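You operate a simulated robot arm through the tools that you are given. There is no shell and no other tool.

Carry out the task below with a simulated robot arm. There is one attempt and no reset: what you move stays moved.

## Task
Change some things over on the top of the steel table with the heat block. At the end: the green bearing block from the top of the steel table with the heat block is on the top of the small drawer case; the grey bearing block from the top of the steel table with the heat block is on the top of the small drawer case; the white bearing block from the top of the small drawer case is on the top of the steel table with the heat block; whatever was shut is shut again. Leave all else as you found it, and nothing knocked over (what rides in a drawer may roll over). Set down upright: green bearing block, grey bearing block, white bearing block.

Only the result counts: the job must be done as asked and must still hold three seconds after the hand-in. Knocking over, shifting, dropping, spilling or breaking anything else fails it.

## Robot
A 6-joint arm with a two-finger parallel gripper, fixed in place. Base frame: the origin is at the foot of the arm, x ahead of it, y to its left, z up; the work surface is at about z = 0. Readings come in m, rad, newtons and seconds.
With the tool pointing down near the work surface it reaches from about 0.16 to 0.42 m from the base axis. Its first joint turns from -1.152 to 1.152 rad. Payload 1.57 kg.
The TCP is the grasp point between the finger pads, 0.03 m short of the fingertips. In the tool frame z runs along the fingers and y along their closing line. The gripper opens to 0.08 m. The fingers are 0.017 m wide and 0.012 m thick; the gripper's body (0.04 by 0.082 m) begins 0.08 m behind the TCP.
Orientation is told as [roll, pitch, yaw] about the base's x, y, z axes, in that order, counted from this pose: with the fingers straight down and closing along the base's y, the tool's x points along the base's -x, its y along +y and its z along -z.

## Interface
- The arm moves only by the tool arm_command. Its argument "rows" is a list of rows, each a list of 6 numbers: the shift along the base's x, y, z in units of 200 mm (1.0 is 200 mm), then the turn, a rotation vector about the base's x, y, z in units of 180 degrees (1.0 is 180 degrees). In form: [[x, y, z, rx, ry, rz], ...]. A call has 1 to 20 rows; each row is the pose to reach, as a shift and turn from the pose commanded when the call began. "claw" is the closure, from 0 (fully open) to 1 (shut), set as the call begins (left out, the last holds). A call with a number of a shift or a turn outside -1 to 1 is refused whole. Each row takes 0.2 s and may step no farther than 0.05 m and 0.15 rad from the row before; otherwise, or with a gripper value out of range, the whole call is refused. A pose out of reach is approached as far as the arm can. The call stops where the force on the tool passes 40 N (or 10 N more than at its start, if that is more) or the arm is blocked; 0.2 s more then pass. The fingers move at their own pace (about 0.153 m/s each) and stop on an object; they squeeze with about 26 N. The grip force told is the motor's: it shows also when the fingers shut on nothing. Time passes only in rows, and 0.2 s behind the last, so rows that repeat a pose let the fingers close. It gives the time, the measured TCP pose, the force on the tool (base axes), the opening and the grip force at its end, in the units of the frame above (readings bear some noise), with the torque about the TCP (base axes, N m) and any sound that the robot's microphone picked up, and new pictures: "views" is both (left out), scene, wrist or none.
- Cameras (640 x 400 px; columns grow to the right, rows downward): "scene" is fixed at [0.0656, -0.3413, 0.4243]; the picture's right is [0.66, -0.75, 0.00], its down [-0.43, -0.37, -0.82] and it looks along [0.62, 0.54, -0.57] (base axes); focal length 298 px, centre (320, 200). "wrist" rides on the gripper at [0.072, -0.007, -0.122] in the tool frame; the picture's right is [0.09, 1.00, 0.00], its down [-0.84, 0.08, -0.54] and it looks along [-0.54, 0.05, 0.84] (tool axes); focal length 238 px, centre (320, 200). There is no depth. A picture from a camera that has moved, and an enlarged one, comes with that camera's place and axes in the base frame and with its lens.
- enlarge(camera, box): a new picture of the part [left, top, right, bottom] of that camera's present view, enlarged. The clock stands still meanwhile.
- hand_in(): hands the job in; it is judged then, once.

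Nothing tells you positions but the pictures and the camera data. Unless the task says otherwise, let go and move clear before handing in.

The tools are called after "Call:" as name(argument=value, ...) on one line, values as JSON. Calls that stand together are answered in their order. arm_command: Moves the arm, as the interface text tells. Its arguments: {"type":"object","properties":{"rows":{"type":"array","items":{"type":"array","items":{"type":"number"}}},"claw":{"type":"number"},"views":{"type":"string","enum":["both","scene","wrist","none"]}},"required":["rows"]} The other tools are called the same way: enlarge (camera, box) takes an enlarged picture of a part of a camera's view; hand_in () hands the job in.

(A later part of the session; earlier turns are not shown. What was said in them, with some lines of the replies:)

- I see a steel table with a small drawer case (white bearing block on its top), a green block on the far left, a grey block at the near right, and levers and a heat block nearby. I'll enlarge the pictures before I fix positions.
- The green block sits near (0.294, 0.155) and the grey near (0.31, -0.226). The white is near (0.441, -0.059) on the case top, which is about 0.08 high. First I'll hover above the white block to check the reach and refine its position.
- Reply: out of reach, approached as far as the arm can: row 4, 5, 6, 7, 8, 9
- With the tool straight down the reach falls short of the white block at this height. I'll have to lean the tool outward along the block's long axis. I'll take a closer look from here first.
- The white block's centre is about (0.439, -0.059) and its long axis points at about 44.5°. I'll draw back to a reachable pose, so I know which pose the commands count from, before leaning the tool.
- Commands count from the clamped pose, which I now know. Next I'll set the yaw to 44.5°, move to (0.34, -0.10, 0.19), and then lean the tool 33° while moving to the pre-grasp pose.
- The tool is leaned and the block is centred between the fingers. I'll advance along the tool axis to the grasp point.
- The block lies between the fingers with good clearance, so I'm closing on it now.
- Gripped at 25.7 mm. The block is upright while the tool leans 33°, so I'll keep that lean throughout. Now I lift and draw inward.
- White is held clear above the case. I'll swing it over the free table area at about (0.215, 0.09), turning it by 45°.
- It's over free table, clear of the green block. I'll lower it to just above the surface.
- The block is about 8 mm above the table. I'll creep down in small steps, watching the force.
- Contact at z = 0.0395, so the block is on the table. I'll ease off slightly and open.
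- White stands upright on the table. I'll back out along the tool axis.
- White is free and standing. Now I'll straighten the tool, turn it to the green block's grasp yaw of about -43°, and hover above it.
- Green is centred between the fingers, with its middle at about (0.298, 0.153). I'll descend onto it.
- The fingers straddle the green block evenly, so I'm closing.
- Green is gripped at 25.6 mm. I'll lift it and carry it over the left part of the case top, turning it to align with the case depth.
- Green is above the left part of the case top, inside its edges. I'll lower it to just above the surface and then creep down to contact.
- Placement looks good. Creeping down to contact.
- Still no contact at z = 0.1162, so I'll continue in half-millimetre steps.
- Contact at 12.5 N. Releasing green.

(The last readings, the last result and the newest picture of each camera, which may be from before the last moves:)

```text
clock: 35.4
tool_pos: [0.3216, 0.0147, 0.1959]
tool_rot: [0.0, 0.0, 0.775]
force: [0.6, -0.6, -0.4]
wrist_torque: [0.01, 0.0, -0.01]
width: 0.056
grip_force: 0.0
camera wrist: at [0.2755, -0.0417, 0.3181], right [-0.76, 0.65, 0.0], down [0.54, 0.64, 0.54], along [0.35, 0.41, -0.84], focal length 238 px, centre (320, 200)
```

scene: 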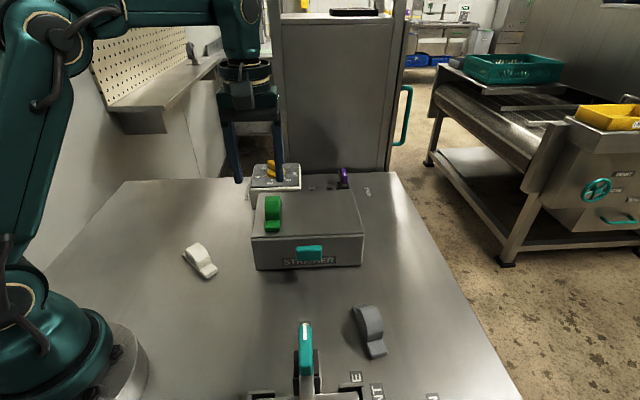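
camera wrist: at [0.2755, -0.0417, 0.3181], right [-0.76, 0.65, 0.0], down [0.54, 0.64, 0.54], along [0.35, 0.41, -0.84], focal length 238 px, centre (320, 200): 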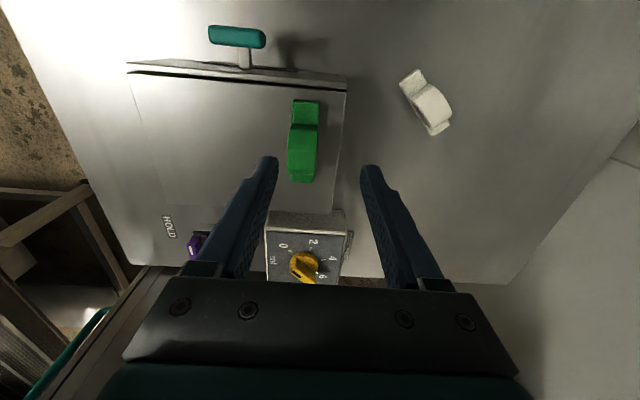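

Green stands on the case. Next I'll move over to the grey block, aligning to its yaw of about 54°.

Call:
arm_command(rows=[[-0.02, -0.11, -0.01, 0, 0, 0.007], [-0.04, -0.22, -0.02, 0, 0, 0.014], [-0.06, -0.34, -0.03, 0, 0, 0.021], [-0.07, -0.45, -0.04, 0, 0, 0.028], [-0.08, -0.57, -0.05, 0, 0, 0.035], [-0.09, -0.68, -0.06, 0, 0, 0.042], [-0.1, -0.79, -0.07, 0, 0, 0.049], [-0.1, -0.9, -0.08, 0, 0, 0.0565], [-0.1, -0.9, -0.08, 0, 0, 0.0565]])

Call:
enlarge(camera="wrist", box=[220, 60, 460, 280])

```text
clock: 37.4
tool_pos: [0.3041, -0.1663, 0.1798]
tool_rot: [0.001, -0.001, 0.955]
force: [0.6, 0.6, -0.9]
wrist_torque: [0.03, 0.0, 0.02]
width: 0.056
grip_force: 0.1
camera wrist: at [0.267, -0.2298, 0.3023], right [-0.87, 0.5, 0.0], down [0.42, 0.73, 0.54], along [0.27, 0.47, -0.84], focal length 238 px, centre (320, 200)
```

scene: 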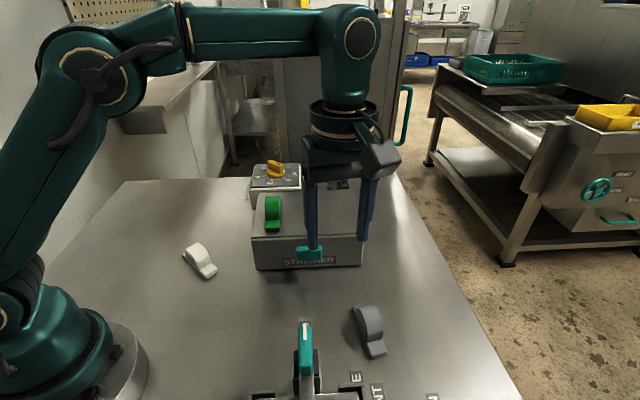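
wrist: 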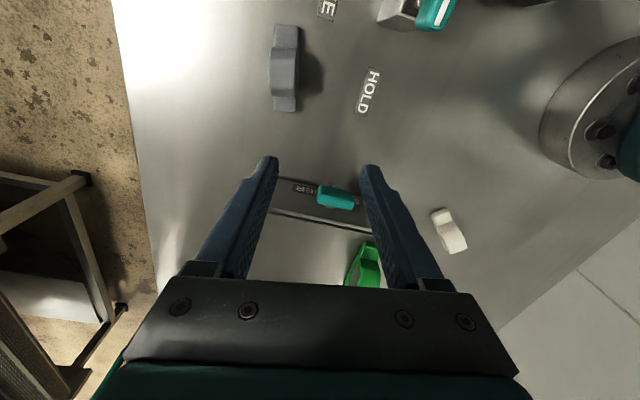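

```text
1.82 times, centred on (340, 170) of wrist
camera zoom: at [0.267, -0.2298, 0.3023], right [-0.87, 0.5, 0.0], down [0.42, 0.73, 0.54], along [0.27, 0.47, -0.84], focal length 433 px, centre (284, 254)
```

zoom: 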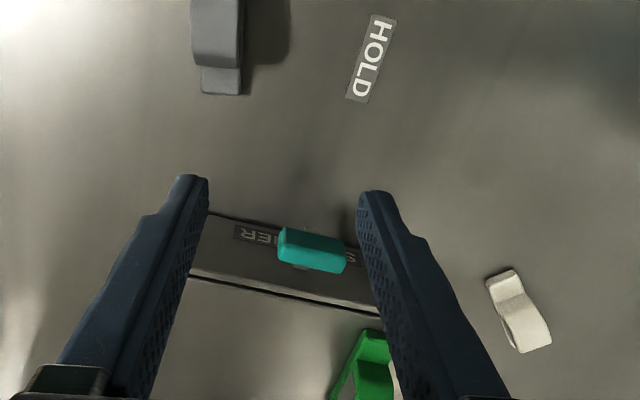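

Grey's centre comes out at about (0.311, -0.227), with a yaw near 54°. I'll hover directly above it.

Call:
arm_command(rows=[[0.01, -0.08, -0.03, 0, 0, -0.002], [0.02, -0.16, -0.06, 0, 0, -0.004], [0.03, -0.24, -0.09, 0, 0, -0.005], [0.035, -0.3, -0.12, 0, 0, -0.005], [0.035, -0.3, -0.12, 0, 0, -0.005]], claw=0.2)

Call:
enlarge(camera="wrist", box=[200, 60, 440, 280])

```text
clock: 38.6
tool_pos: [0.3101, -0.2235, 0.1569]
tool_rot: [0.002, 0.0, 0.938]
force: [0.1, 0.0, -0.3]
wrist_torque: [-0.02, -0.04, -0.05]
width: 0.0642
grip_force: 0.1
camera wrist: at [0.2729, -0.2874, 0.2783], right [-0.86, 0.51, 0.0], down [0.43, 0.72, 0.54], along [0.28, 0.47, -0.84], focal length 238 px, centre (320, 200)
```

scene: 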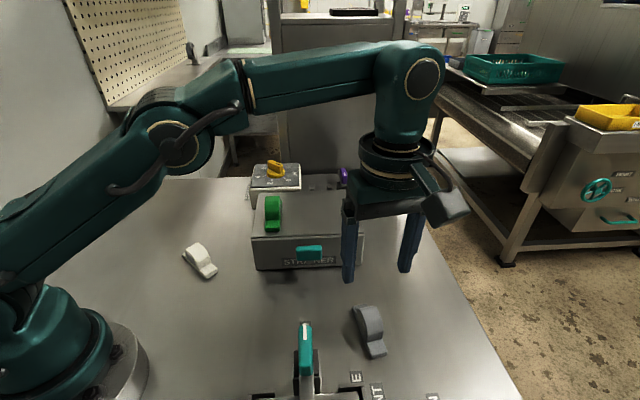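
wrist: 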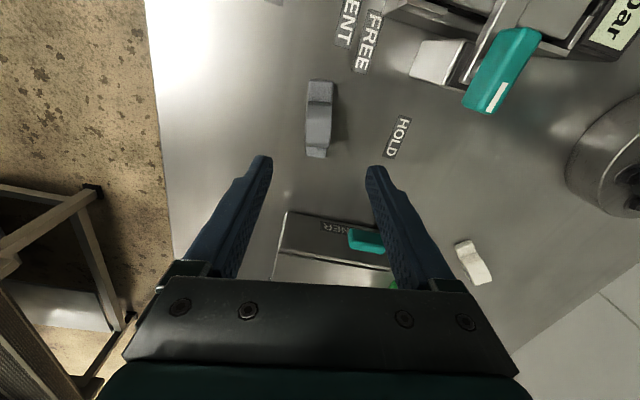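

```text
1.82 times, centred on (320, 170) of wrist
camera zoom: at [0.2729, -0.2874, 0.2783], right [-0.86, 0.51, 0.0], down [0.43, 0.72, 0.54], along [0.28, 0.47, -0.84], focal length 433 px, centre (320, 254)
```

zoom: 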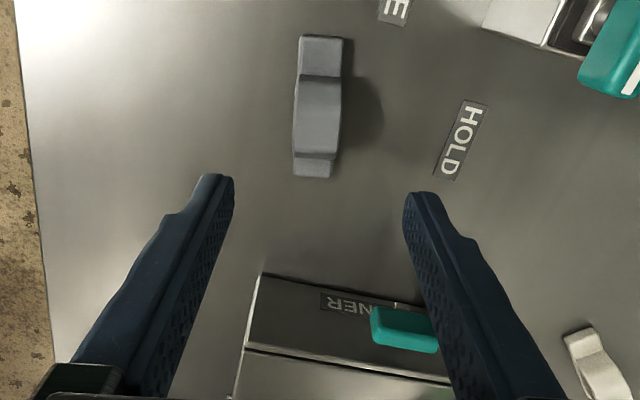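

Grey is slightly left of centre, so I'll shift by about 4 mm and descend.

Call:
arm_command(rows=[[0.012, -0.0175, -0.1, 0, 0, 0.005], [0.012, -0.0175, -0.22, 0, 0, 0.005], [0.012, -0.0175, -0.34, 0, 0, 0.005], [0.012, -0.0175, -0.46, 0, 0, 0.005], [0.012, -0.0175, -0.55, 0, 0, 0.005], [0.012, -0.0175, -0.6, 0, 0, 0.005], [0.012, -0.0175, -0.6, 0, 0, 0.005]])

Call:
enlarge(camera="wrist", box=[220, 80, 420, 280])

```text
clock: 40.2
tool_pos: [0.3144, -0.2271, 0.036]
tool_rot: [0.0, 0.0, 0.952]
force: [-0.4, 0.4, 0.0]
wrist_torque: [0.01, -0.02, 0.0]
width: 0.0642
grip_force: 0.1
camera wrist: at [0.2775, -0.2914, 0.1584], right [-0.87, 0.5, 0.0], down [0.42, 0.73, 0.54], along [0.27, 0.47, -0.84], focal length 238 px, centre (320, 200)
```

scene: 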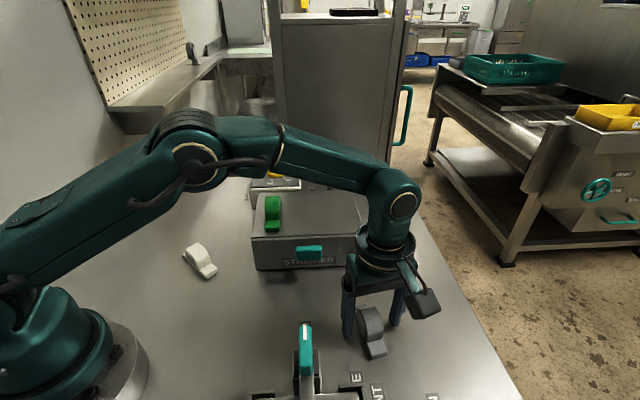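
wrist: 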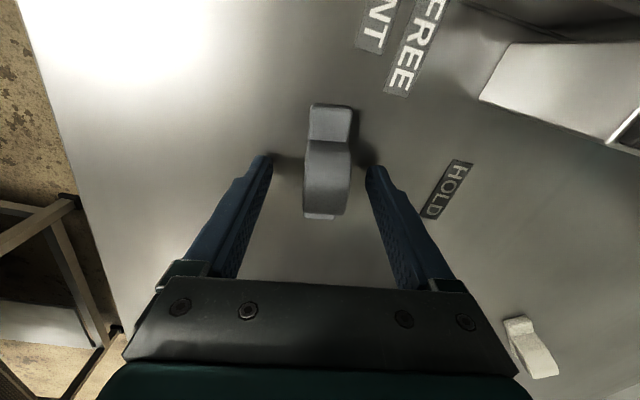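

```text
2.00 times, centred on (320, 180) of wrist
camera zoom: at [0.2775, -0.2914, 0.1584], right [-0.87, 0.5, 0.0], down [0.42, 0.73, 0.54], along [0.27, 0.47, -0.84], focal length 477 px, centre (320, 240)
```

zoom: 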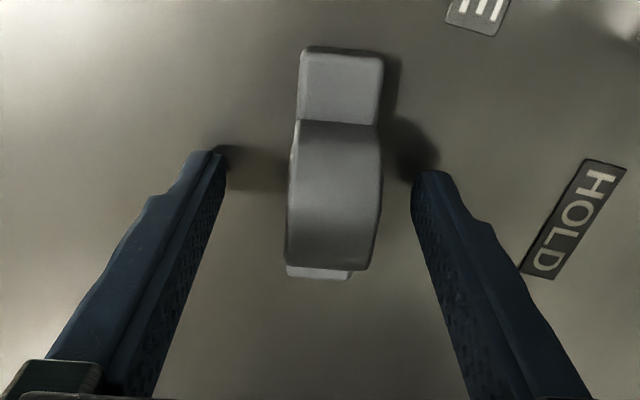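

The fingers are astride grey. Closing on it, then lifting.

Call:
arm_command(rows=[[0, 0, 0, 0, 0, 0], [0, 0, 0, 0, 0, 0], [0, 0, 0, 0, 0, 0]], claw=1, views="wrist")

```text
clock: 41.0
tool_pos: [0.3143, -0.2266, 0.0366]
tool_rot: [0.001, -0.001, 0.954]
force: [-0.1, -0.1, -0.5]
wrist_torque: [0.0, 0.02, 0.02]
width: 0.0259
grip_force: 26.2
camera wrist: at [0.2775, -0.2914, 0.1585], right [-0.87, 0.5, 0.0], down [0.42, 0.73, 0.54], along [0.27, 0.47, -0.84], focal length 238 px, centre (320, 200)
```

wrist: 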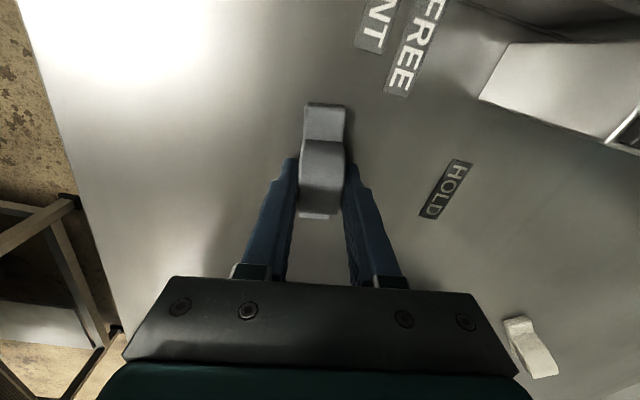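

Grey is gripped at 25.9 mm. I'll lift it and move inward toward the case.

Call:
arm_command(rows=[[0, 0, 0.1, 0, 0, 0], [0, 0, 0.22, 0, 0, 0], [0, 0, 0.36, 0, 0, 0], [0, 0, 0.48, 0, 0, 0], [-0.02, 0.04, 0.57, 0, 0, 0], [-0.05, 0.14, 0.62, 0, 0, -0.01], [-0.07, 0.25, 0.64, 0, 0, -0.02], [-0.07, 0.25, 0.64, 0, 0, -0.02]])

```text
clock: 42.8
tool_pos: [0.3008, -0.1802, 0.1652]
tool_rot: [0.0, 0.001, 0.891]
force: [-0.2, -1.2, -0.9]
wrist_torque: [0.01, -0.01, 0.02]
width: 0.0258
grip_force: 25.6
camera wrist: at [0.2603, -0.2412, 0.2871], right [-0.83, 0.56, 0.0], down [0.47, 0.7, 0.54], along [0.3, 0.45, -0.84], focal length 238 px, centre (320, 200)
```

scene: 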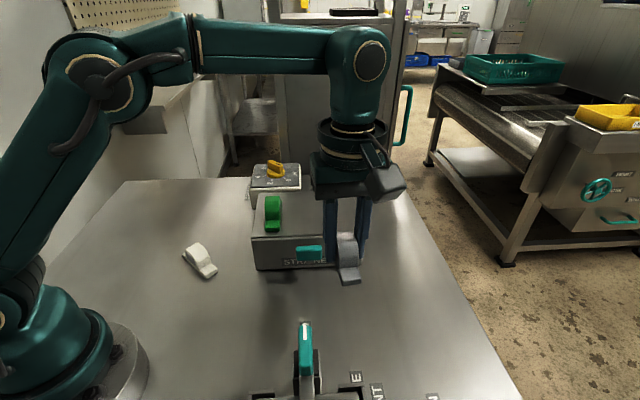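
wrist: 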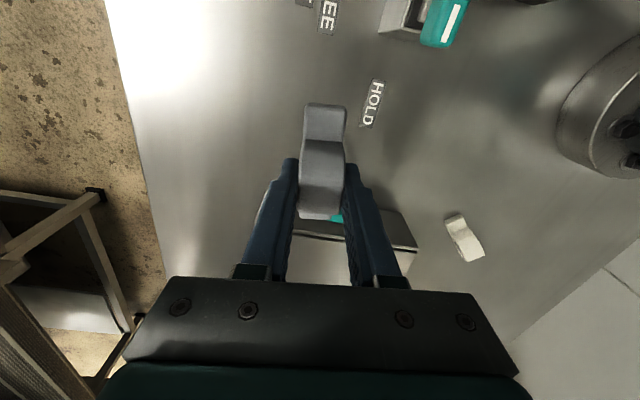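

Now I'll carry grey over the case to a spot beside green, around (0.383, -0.023).

Call:
arm_command(rows=[[0.05, 0.09, 0, 0, 0, -0.004], [0.1, 0.18, 0, 0, 0, -0.008], [0.15, 0.27, 0, 0, 0, -0.012], [0.19, 0.36, 0, 0, 0, -0.016], [0.24, 0.45, 0, 0, 0, -0.02], [0.28, 0.54, 0, 0, 0, -0.024], [0.33, 0.63, -0.01, 0, 0, -0.028], [0.37, 0.71, -0.025, 0, 0, -0.032], [0.41, 0.785, -0.04, 0, 0, -0.0363], [0.41, 0.785, -0.04, 0, 0, -0.0363]])

Call:
enlarge(camera="scene", box=[220, 150, 380, 280])

```text
clock: 45.0
tool_pos: [0.3838, -0.0204, 0.1563]
tool_rot: [0.001, 0.001, 0.778]
force: [0.5, -0.5, -2.0]
wrist_torque: [-0.01, 0.02, 0.02]
width: 0.0259
grip_force: 26.4
camera wrist: at [0.3367, -0.0767, 0.2784], right [-0.76, 0.65, 0.0], down [0.54, 0.64, 0.54], along [0.35, 0.41, -0.84], focal length 238 px, centre (320, 200)
```

scene: 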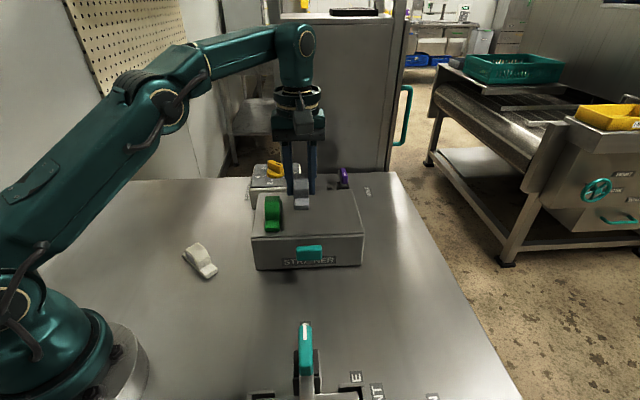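
wrist: 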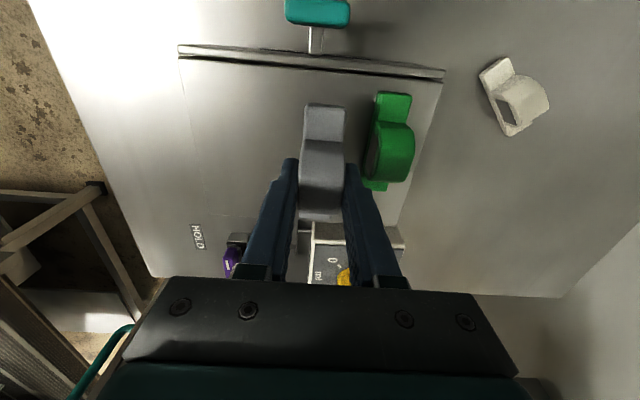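

```text
3.08 times, centred on (300, 215) of scene
camera zoom: at [0.0656, -0.3413, 0.4243], right [0.66, -0.75, 0.0], down [-0.43, -0.37, -0.82], along [0.62, 0.54, -0.57], focal length 918 px, centre (382, 154)
```

zoom: 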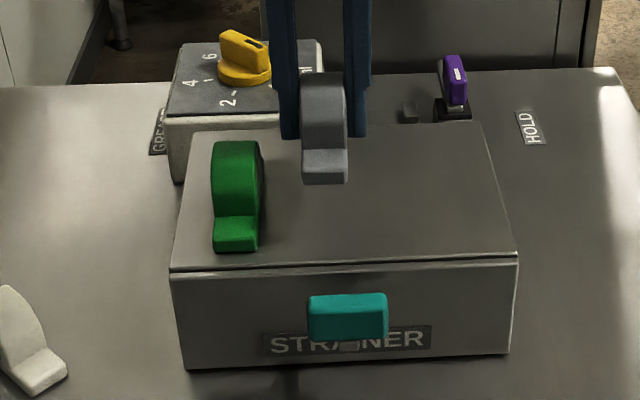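

It's in place beside green. I'll shift 5 mm further from green for finger clearance and descend.

Call:
arm_command(rows=[[0.005, -0.005, -0.05, 0, 0, 0], [0.0175, -0.018, -0.1, 0, 0, 0], [0.0175, -0.018, -0.15, 0, 0, 0], [0.0175, -0.018, -0.17, 0, 0, 0], [0.0175, -0.018, -0.17, 0, 0, 0]])

Call:
enlarge(camera="scene", box=[240, 170, 340, 250])

```text
clock: 46.2
tool_pos: [0.3854, -0.0257, 0.1226]
tool_rot: [0.001, 0.0, 0.777]
force: [0.8, 0.4, -0.9]
wrist_torque: [-0.01, 0.01, -0.04]
width: 0.0256
grip_force: 26.1
camera wrist: at [0.3385, -0.0821, 0.2448], right [-0.76, 0.65, 0.0], down [0.54, 0.64, 0.54], along [0.35, 0.41, -0.84], focal length 238 px, centre (320, 200)
```

scene: 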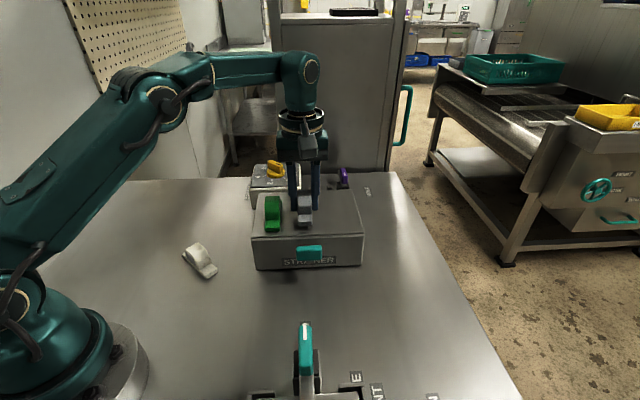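
wrist: 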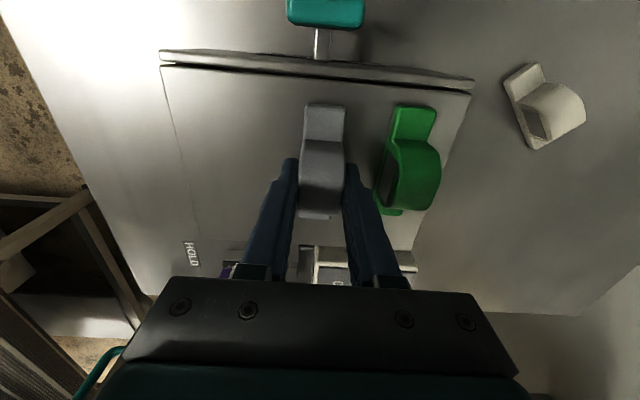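

```text
5.00 times, centred on (290, 210) of scene
camera zoom: at [0.0656, -0.3413, 0.4243], right [0.66, -0.75, 0.0], down [-0.43, -0.37, -0.82], along [0.62, 0.54, -0.57], focal length 1492 px, centre (470, 150)
```

zoom: 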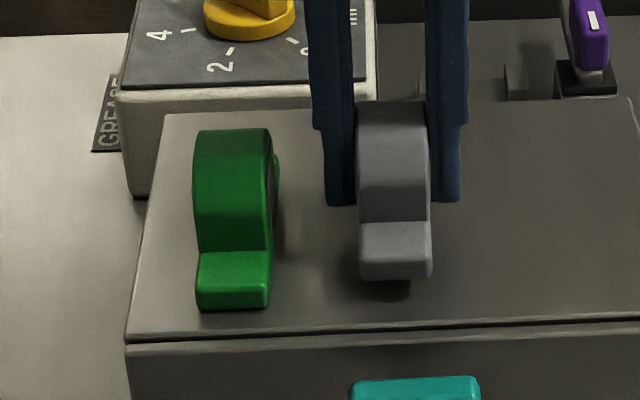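

Clearances are good. Creeping down to contact.

Call:
arm_command(rows=[[0, 0, -0.01, 0, 0, 0], [0, 0, -0.02, 0, 0, 0], [0, 0, -0.028, 0, 0, 0]], views="none")

Call:
arm_command(rows=[[0, 0, -0.003, 0, 0, 0], [0, 0, -0.006, 0, 0, 0]], views="none")

```text
clock: 47.0
tool_pos: [0.3857, -0.0265, 0.1172]
tool_rot: [0.002, 0.001, 0.776]
force: [0.1, 0.1, -1.0]
wrist_torque: [0.01, 0.01, -0.01]
width: 0.0257
grip_force: 26.4
```

```text
clock: 47.6
tool_pos: [0.3859, -0.0251, 0.1156]
tool_rot: [0.002, 0.001, 0.777]
force: [0.1, -0.4, -1.7]
wrist_torque: [-0.01, 0.0, 0.0]
width: 0.0257
grip_force: 26.2
```

Call:
arm_command(rows=[[0, 0, -0.003, 0, 0, 0], [0, 0, -0.005, 0, 0, 0]], views="none")

```text
clock: 48.2
tool_pos: [0.3855, -0.0257, 0.1149]
tool_rot: [0.002, 0.001, 0.777]
force: [0.1, 0.2, -1.0]
wrist_torque: [0.0, 0.0, 0.0]
width: 0.0257
grip_force: 26.0
```

Call:
arm_command(rows=[[0, 0, -0.003, 0, 0, 0], [0, 0, -0.005, 0, 0, 0]], views="none")

```text
clock: 48.8
tool_pos: [0.3865, -0.0241, 0.114]
tool_rot: [0.002, 0.0, 0.776]
force: [0.4, 0.6, -1.1]
wrist_torque: [0.04, 0.0, 0.01]
width: 0.0257
grip_force: 26.2
```

Call:
arm_command(rows=[[0, 0, -0.003, 0, 0, 0], [0, 0, -0.005, 0, 0, 0]], views="none")

Call:
enlarge(camera="scene", box=[260, 180, 340, 240])

```text
clock: 49.4
tool_pos: [0.3869, -0.0264, 0.1133]
tool_rot: [-0.001, -0.002, 0.776]
force: [-3.1, 3.3, 16.6]
wrist_torque: [-0.21, 0.42, -0.09]
width: 0.0258
grip_force: 25.6
```

```text
6.67 times, centred on (300, 210) of scene
camera zoom: at [0.0655, -0.3413, 0.4243], right [0.66, -0.75, 0.0], down [-0.43, -0.37, -0.82], along [0.62, 0.54, -0.57], focal length 1989 px, centre (453, 133)
```

zoom: 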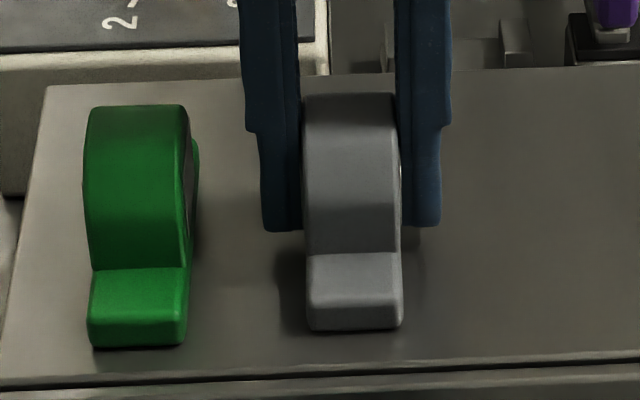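

Contact at 16.6 N. I'll release with a narrow opening because green is close.

Call:
arm_command(rows=[[0, 0, 0.003, 0, 0, 0], [0, 0, 0.003, 0, 0, 0], [0, 0, 0.003, 0, 0, 0]], claw=0.45)

Call:
enlarge(camera="scene", box=[260, 180, 340, 240])

```text
clock: 50.2
tool_pos: [0.3856, -0.0259, 0.1132]
tool_rot: [0.003, 0.001, 0.777]
force: [-0.9, 0.3, -0.1]
wrist_torque: [-0.01, 0.01, 0.0]
width: 0.0441
grip_force: 0.0
camera wrist: at [0.3386, -0.0819, 0.236], right [-0.76, 0.65, 0.0], down [0.54, 0.64, 0.54], along [0.35, 0.41, -0.84], focal length 238 px, centre (320, 200)
```

scene: 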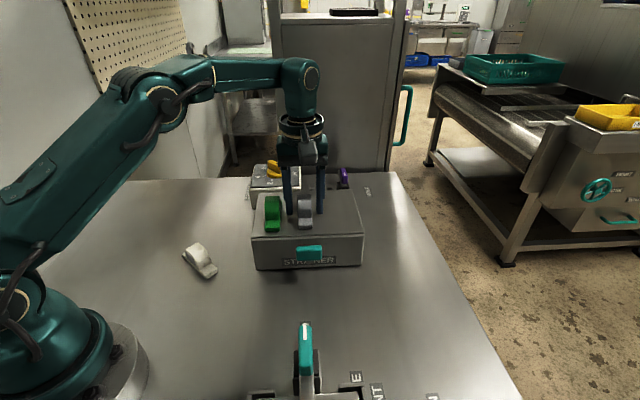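
wrist: 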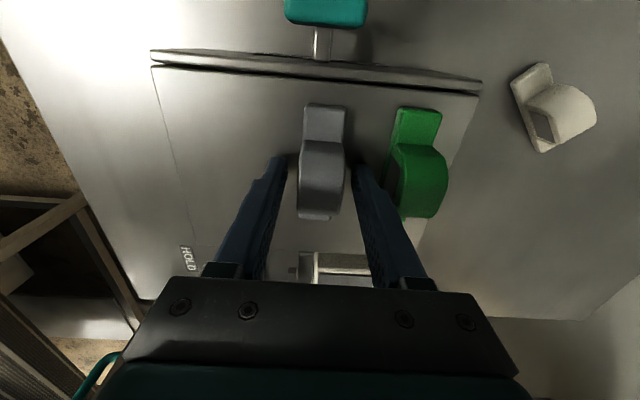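

```text
6.67 times, centred on (300, 210) of scene
camera zoom: at [0.0656, -0.3413, 0.4243], right [0.66, -0.75, 0.0], down [-0.43, -0.37, -0.82], along [0.62, 0.54, -0.57], focal length 1989 px, centre (453, 133)
```

zoom: 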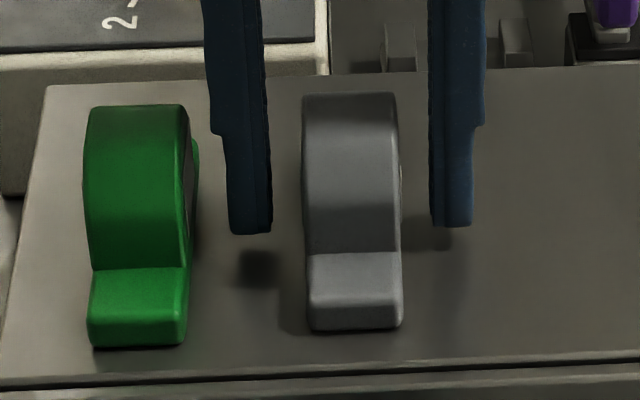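

Both blocks stand freely. I'll rise straight up, then draw back along the block's axis and clear away.

Call:
arm_command(rows=[[0, 0, 0.05, 0, 0, 0], [0, 0, 0.11, 0, 0, 0], [-0.02, -0.02, 0.17, 0, 0, 0], [-0.07, -0.07, 0.24, 0, 0, 0], [-0.15, -0.15, 0.32, 0, 0, 0], [-0.3, -0.15, 0.42, 0, 0, 0], [-0.45, -0.1, 0.52, 0, 0, 0], [-0.6, -0.05, 0.62, 0, 0, 0], [-0.6, -0.05, 0.62, 0, 0, 0]])

Call:
enlarge(camera="scene", box=[160, 150, 400, 300])

Call:
enlarge(camera="scene", box=[230, 270, 450, 400])

```text
clock: 52.2
tool_pos: [0.2659, -0.0347, 0.2414]
tool_rot: [0.002, 0.0, 0.777]
force: [0.7, 0.5, -0.3]
wrist_torque: [0.0, 0.01, 0.01]
width: 0.044
grip_force: 0.0
camera wrist: at [0.2194, -0.0918, 0.3626], right [-0.76, 0.65, 0.0], down [0.54, 0.64, 0.54], along [0.35, 0.41, -0.84], focal length 238 px, centre (320, 200)
```

scene: 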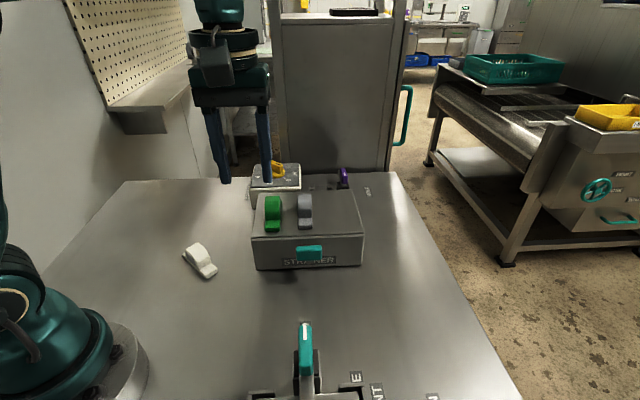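
wrist: 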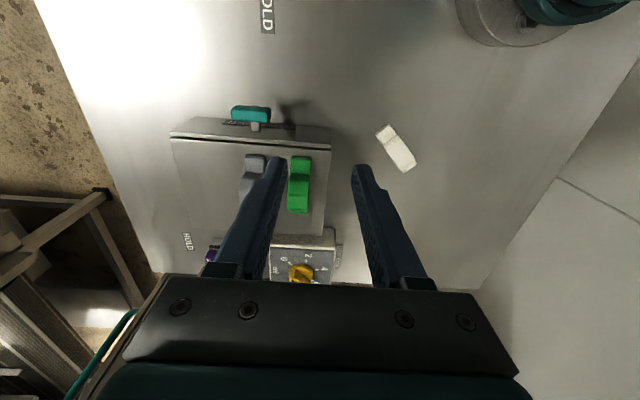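

```text
2.67 times, centred on (280, 225) of scene
camera zoom: at [0.0656, -0.3413, 0.4243], right [0.66, -0.75, 0.0], down [-0.43, -0.37, -0.82], along [0.62, 0.54, -0.57], focal length 796 px, centre (427, 133)
```

zoom: 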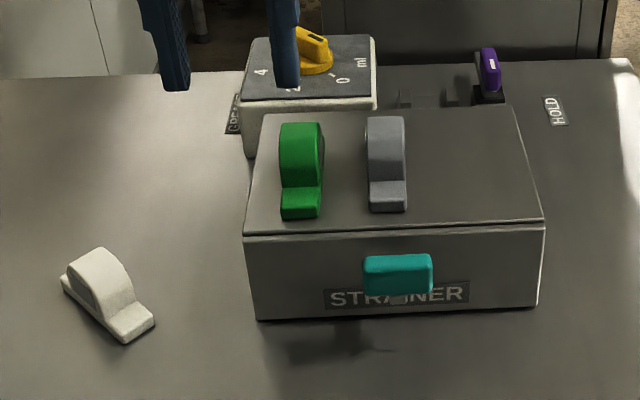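

```text
2.91 times, centred on (340, 335) of scene
camera zoom: at [0.0656, -0.3413, 0.4243], right [0.66, -0.75, 0.0], down [-0.43, -0.37, -0.82], along [0.62, 0.54, -0.57], focal length 868 px, centre (262, -193)
```

zoom: 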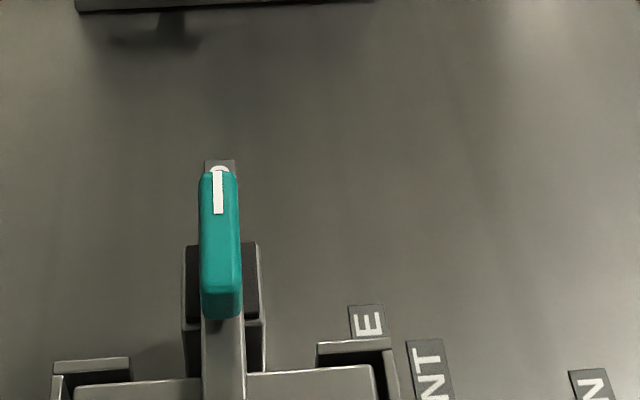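

Green and grey stand upright on the case and white stands upright on the table. The levers, knob and drawer look unchanged and the arm is clear, so I'm handing in.

Call:
hand_in()

```text
The job is handed in.
```

The job is handed in. The green and grey bearing blocks are upright on top of the small drawer case, and the white one is upright on the steel table in the open area left of the case.

In the last pictures the case had not moved and its drawer was shut, as it was at the start; I never opened it. The levers and the heat block looked as they did before. The gripper was open and clear of everything when I handed in.

The white block was too far out to reach with the tool straight down, so I gripped and placed it with the tool leaned over by about 33°.
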